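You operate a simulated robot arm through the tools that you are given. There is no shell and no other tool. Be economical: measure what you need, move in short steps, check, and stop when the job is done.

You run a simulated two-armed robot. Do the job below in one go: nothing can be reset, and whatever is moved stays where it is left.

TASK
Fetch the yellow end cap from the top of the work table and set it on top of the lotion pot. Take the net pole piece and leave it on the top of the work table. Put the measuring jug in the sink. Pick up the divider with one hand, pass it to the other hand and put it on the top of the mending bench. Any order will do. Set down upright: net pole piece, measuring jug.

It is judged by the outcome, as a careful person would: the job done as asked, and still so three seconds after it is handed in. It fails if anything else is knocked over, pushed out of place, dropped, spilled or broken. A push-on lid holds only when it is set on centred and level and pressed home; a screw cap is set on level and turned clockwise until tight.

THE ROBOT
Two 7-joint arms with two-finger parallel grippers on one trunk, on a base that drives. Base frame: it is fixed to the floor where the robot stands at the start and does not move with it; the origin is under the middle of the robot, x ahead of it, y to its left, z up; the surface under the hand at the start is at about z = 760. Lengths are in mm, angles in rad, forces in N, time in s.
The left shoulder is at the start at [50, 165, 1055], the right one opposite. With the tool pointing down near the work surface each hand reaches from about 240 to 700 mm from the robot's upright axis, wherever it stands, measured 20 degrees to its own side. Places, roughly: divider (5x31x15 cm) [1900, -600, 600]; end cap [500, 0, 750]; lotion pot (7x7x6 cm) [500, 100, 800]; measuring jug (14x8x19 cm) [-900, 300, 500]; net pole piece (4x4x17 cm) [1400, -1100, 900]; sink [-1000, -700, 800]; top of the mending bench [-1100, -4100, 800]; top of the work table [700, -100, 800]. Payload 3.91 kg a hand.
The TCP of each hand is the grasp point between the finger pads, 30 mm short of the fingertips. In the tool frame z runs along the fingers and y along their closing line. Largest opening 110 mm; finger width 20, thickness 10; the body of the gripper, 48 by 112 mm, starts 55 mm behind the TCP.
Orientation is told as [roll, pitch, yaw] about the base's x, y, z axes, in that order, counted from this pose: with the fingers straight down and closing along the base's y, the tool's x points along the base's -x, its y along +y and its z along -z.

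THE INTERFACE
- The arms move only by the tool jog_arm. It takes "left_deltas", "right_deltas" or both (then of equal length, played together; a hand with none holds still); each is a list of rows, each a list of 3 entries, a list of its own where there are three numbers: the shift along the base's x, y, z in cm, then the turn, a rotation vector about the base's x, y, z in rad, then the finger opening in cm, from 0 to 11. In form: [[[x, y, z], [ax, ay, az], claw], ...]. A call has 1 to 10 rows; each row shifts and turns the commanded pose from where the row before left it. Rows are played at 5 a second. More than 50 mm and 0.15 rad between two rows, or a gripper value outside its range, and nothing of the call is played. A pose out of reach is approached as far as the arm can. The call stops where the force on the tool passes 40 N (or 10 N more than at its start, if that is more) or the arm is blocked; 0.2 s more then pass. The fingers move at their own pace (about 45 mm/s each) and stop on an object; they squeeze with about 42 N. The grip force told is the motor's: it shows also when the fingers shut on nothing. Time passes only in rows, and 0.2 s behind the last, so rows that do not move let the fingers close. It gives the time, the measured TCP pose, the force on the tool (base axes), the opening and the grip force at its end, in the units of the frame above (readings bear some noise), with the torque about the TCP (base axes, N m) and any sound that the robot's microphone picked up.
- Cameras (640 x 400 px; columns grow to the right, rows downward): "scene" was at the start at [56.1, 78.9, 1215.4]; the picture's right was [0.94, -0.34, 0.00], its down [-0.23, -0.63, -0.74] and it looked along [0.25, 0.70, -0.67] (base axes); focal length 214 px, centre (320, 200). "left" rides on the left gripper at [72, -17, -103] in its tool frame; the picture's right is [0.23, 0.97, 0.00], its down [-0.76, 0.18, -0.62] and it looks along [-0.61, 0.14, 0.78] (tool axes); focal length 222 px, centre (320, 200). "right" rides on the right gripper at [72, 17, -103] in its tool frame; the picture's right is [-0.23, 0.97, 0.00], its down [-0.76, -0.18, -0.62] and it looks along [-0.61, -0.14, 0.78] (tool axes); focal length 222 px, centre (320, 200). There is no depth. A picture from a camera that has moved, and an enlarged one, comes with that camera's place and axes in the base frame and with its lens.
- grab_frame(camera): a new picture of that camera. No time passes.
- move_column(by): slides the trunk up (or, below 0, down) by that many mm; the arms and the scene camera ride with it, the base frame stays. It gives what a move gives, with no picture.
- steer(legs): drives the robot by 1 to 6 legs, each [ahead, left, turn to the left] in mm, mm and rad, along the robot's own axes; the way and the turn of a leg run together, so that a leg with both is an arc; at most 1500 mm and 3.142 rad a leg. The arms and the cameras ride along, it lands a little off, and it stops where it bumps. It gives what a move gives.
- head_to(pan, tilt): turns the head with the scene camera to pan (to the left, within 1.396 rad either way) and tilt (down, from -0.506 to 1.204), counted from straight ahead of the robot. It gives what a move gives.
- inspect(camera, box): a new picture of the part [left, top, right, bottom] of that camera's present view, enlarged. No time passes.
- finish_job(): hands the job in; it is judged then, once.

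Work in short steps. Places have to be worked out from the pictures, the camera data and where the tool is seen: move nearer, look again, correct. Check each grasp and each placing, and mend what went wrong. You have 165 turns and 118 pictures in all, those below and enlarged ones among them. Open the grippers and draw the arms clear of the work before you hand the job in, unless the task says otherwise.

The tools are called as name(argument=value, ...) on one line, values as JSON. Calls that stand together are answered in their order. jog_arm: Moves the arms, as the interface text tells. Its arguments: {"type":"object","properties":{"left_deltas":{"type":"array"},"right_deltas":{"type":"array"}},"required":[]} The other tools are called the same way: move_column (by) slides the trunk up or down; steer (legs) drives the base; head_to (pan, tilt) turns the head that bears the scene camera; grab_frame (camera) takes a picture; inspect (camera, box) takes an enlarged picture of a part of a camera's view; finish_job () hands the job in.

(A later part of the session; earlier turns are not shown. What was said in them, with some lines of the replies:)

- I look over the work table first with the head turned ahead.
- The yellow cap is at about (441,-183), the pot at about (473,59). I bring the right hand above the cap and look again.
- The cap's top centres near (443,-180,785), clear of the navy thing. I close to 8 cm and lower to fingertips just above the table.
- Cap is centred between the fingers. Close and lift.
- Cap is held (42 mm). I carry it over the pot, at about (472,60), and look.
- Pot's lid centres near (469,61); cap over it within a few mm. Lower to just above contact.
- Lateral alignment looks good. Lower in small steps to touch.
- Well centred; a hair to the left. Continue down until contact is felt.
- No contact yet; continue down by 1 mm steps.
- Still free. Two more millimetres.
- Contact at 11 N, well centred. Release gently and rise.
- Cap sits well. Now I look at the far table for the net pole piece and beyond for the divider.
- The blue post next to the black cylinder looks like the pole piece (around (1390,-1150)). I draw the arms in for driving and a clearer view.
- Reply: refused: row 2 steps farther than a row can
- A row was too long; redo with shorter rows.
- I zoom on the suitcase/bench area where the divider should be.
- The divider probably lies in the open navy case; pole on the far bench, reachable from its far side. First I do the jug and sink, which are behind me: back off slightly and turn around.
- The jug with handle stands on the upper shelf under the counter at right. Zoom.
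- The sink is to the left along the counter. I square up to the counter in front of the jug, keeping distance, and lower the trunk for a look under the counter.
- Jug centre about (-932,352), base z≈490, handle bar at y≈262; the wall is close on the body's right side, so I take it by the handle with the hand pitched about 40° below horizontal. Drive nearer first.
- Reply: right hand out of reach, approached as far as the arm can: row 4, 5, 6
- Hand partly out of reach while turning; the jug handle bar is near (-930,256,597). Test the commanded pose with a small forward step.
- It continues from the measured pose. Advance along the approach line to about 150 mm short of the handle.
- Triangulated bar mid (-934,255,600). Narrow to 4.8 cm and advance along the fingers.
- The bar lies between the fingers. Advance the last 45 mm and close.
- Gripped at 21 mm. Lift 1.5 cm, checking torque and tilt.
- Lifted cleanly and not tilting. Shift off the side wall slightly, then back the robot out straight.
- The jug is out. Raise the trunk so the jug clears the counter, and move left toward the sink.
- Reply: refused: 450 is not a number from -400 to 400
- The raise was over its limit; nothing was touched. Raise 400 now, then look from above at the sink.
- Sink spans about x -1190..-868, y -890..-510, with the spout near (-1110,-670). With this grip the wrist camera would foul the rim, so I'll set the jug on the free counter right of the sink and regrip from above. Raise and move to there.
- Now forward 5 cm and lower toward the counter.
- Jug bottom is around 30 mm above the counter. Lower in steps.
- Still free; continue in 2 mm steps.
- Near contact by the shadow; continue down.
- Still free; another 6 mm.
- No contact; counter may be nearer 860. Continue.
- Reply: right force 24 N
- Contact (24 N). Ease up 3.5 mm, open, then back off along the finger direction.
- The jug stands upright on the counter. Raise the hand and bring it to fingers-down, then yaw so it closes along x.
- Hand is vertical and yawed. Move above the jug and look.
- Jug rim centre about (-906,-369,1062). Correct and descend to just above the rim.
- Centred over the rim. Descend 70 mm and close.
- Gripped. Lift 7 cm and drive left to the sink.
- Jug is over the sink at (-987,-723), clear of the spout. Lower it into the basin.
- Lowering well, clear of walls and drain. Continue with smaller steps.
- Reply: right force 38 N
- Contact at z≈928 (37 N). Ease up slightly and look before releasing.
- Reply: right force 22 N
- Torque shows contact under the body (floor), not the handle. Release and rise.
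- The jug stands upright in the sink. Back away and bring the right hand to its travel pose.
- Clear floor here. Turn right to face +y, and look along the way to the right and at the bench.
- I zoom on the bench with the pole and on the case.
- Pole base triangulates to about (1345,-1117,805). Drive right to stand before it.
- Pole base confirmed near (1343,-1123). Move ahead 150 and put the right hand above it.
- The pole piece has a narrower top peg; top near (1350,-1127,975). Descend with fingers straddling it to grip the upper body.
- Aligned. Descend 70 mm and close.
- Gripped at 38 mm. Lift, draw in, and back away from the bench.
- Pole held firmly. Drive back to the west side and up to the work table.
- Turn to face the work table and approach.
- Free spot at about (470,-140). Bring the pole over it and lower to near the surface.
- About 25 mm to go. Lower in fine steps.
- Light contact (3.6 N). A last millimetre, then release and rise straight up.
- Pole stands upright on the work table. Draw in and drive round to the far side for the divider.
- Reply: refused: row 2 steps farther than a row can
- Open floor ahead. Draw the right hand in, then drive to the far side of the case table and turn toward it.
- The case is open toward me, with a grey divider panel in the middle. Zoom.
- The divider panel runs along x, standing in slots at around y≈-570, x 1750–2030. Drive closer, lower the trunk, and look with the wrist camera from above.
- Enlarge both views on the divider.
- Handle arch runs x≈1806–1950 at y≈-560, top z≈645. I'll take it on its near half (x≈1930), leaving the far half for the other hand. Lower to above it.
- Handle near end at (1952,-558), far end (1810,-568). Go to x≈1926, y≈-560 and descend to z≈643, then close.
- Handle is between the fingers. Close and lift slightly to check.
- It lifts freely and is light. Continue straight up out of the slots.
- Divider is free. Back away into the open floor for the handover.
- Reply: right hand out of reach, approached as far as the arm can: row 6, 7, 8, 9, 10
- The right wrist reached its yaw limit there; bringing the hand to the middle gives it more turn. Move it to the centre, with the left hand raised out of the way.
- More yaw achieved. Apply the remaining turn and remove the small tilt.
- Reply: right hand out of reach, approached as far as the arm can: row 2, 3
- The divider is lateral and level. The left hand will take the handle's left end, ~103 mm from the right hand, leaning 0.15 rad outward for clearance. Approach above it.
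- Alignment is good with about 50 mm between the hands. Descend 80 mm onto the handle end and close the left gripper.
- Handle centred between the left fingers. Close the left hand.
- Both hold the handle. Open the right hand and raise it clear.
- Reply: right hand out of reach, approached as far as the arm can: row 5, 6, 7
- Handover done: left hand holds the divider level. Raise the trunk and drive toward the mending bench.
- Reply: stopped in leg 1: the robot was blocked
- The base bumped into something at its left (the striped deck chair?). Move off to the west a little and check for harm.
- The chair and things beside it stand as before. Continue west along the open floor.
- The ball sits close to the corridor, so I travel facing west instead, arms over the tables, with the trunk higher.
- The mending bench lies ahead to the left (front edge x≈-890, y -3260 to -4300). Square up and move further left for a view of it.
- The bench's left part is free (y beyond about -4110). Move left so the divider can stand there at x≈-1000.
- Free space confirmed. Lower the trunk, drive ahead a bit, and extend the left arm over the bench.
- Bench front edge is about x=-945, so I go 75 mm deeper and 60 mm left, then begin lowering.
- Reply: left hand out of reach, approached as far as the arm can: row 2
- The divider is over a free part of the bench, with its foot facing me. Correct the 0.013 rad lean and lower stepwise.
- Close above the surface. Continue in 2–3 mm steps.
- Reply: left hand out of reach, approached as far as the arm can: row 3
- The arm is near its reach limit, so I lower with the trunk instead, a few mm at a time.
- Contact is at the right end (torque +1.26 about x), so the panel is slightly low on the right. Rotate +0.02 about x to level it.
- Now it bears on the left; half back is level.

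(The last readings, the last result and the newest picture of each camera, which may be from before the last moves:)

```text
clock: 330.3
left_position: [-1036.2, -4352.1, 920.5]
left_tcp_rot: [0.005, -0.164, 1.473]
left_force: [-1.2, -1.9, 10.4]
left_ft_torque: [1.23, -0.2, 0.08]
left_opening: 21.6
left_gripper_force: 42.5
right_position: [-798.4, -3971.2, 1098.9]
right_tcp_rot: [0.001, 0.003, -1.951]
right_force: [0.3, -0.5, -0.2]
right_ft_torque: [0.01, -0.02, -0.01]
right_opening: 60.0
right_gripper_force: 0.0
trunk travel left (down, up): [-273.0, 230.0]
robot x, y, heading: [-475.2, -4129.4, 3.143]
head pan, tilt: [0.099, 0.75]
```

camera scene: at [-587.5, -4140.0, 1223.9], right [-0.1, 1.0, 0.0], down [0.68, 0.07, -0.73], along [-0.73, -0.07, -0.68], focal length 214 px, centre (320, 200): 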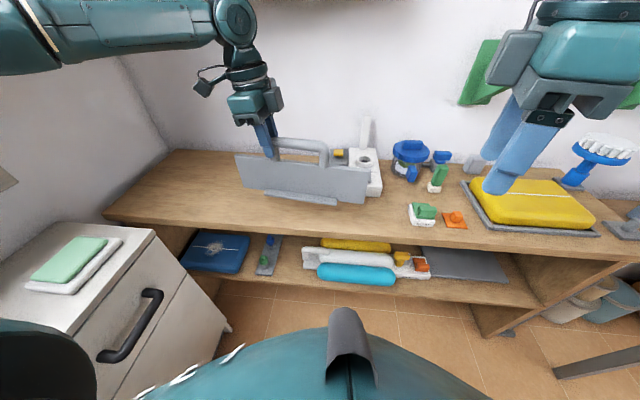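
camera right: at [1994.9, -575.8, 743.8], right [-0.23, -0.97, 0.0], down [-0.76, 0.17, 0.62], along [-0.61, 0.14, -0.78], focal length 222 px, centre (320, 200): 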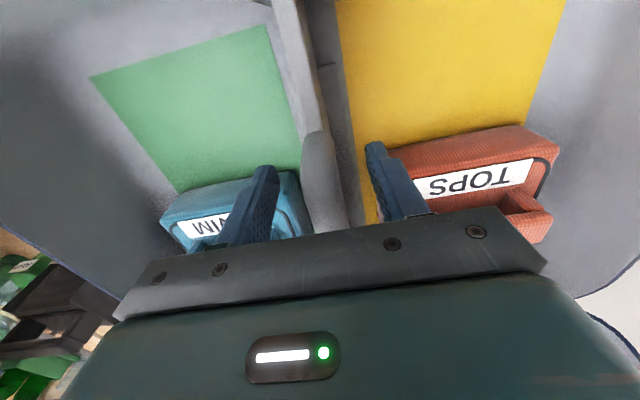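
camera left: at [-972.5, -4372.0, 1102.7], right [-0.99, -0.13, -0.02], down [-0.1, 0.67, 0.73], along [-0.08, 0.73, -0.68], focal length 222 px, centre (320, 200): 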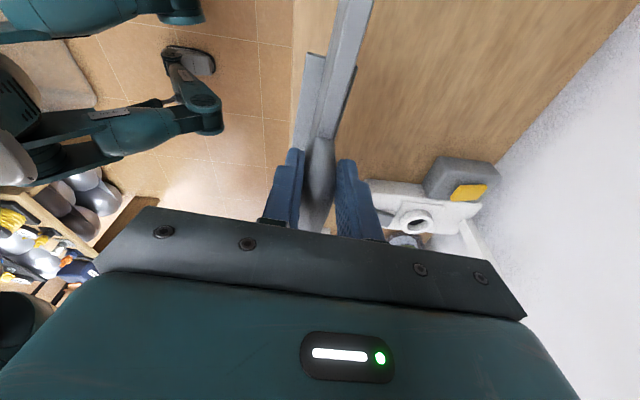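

The base is flush within a few milliradians. Open the left gripper slowly.

jog_arm(left_deltas=[[[0, 0, 0], [0, 0, 0], 2.4], [[0, 0, 0], [0, 0, 0], 2.8], [[0, 0, 0], [0, 0, 0], 3.5], [[0, 0, 0], [0, 0, 0], 4.5], [[0, 0, 0], [0, 0, 0], 5.5], [[0, 0, 0], [0, 0, 0], 5.5]])

inspect(camera="scene", box=[220, 110, 370, 230])

grab_frame(camera="left")

```text
clock: 331.7
left_position: [-1036.9, -4352.8, 919.1]
left_tcp_rot: [0.004, -0.161, 1.473]
left_force: [0.5, 0.4, 0.3]
left_ft_torque: [-0.03, -0.03, -0.03]
left_opening: 55.2
left_gripper_force: 0.1
right_position: [-799.8, -3972.2, 1098.3]
right_tcp_rot: [0.0, 0.002, -1.95]
right_force: [0.4, -0.1, -0.1]
right_ft_torque: [-0.02, 0.01, 0.03]
right_opening: 59.9
right_gripper_force: 0.1
trunk travel left (down, up): [-273.0, 230.0]
robot x, y, heading: [-473.7, -4129.7, 3.142]
head pan, tilt: [0.099, 0.75]
```

```text
3.33 times, centred on (295, 170) of scene
camera zoom: at [-587.5, -4140.0, 1211.9], right [-0.1, 1.0, 0.0], down [0.68, 0.07, -0.73], along [-0.73, -0.07, -0.68], focal length 715 px, centre (403, 300)
```

zoom: 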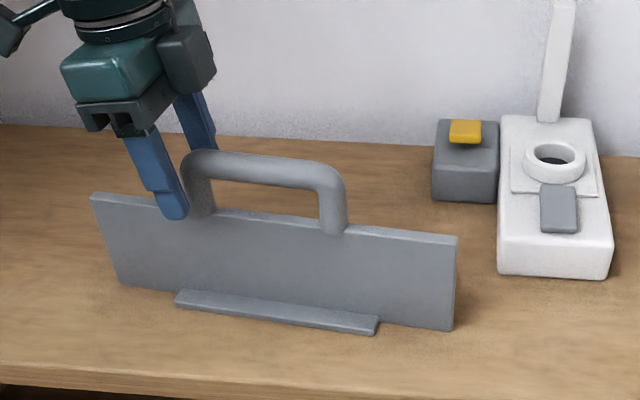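

```text
18 pictures are left
camera left: at [-1028.8, -4442.1, 1009.1], right [-0.99, -0.13, -0.03], down [-0.11, 0.67, 0.74], along [-0.07, 0.73, -0.67], focal length 222 px, centre (320, 200)
```

left: 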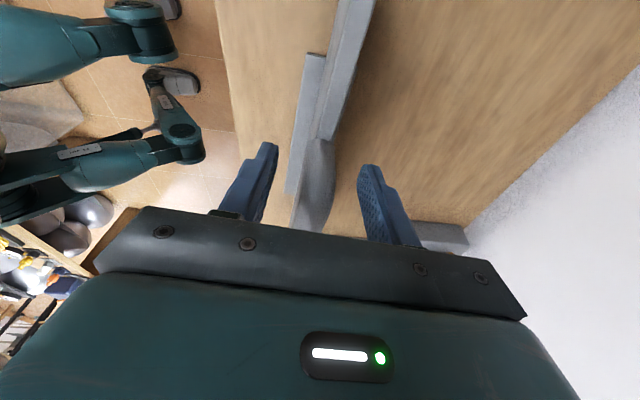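

It stands freely. Lift the hand straight up with the trunk, then back away.

move_column(by=150)

steer(legs=[[-150, 0, 0]])

grab_frame(camera="scene")

```text
clock: 333.4
left_position: [-1035.9, -4352.2, 1069.2]
left_tcp_rot: [0.004, -0.159, 1.472]
left_force: [-0.1, -0.4, 0.3]
left_ft_torque: [-0.03, -0.01, 0.02]
left_opening: 55.2
left_gripper_force: 0.1
right_position: [-799.5, -3972.6, 1249.0]
right_tcp_rot: [0.0, 0.002, -1.952]
right_force: [-0.8, -0.1, 0.6]
right_ft_torque: [0.03, 0.02, -0.02]
right_opening: 60.2
right_gripper_force: 0.1
trunk travel left (down, up): [-423.0, 80.0]
robot x, y, heading: [-474.9, -4132.2, 3.139]
head pan, tilt: [0.099, 0.75]
```

```text
clock: 334.8
left_position: [-888.1, -4353.6, 1069.2]
left_tcp_rot: [0.005, -0.159, 1.474]
left_force: [0.5, 0.2, 0.7]
left_ft_torque: [0.01, 0.03, 0.03]
left_opening: 54.8
left_gripper_force: 0.2
right_position: [-650.2, -3972.2, 1249.4]
right_tcp_rot: [0.001, 0.002, -1.949]
right_force: [0.9, 0.6, 0.1]
right_ft_torque: [0.01, 0.05, -0.01]
right_opening: 59.9
right_gripper_force: 0.0
trunk travel left (down, up): [-423.0, 80.0]
robot x, y, heading: [-328.9, -4134.1, -3.143]
head pan, tilt: [0.099, 0.75]
```

```text
17 pictures are left
camera scene: at [-438.5, -4140.2, 1362.0], right [-0.1, 0.99, 0.0], down [0.68, 0.07, -0.73], along [-0.73, -0.07, -0.68], focal length 214 px, centre (320, 200)
```

scene: 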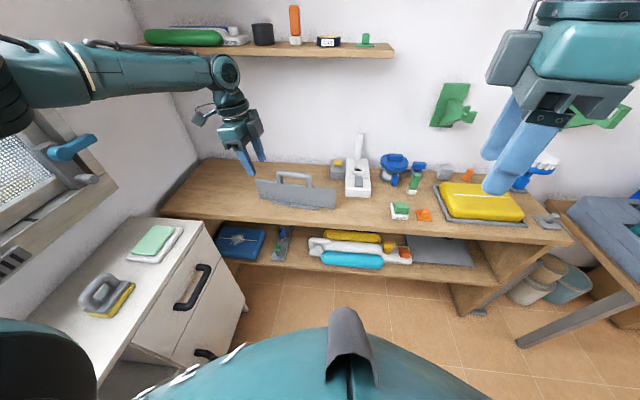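

The divider stands on the mending bench, both grippers are open and clear, and the other three placements were checked when made. I hand in.

finish_job()

```text
The job is handed in.
```

All four items are placed, and I handed the job in:
- **End cap:** it sits on top of the lotion pot.
- **Net pole piece:** it stands upright on the work table.
- **Measuring jug:** it stands upright in the sink. I set it on the counter once on the way to change my grip.
- **Divider:** it was passed from the right hand to the left and stands on the mending bench.

While driving with the divider, the base was blocked once near the striped deck chair by the shelves. I backed off, and the chair and the things beside it looked undisturbed.
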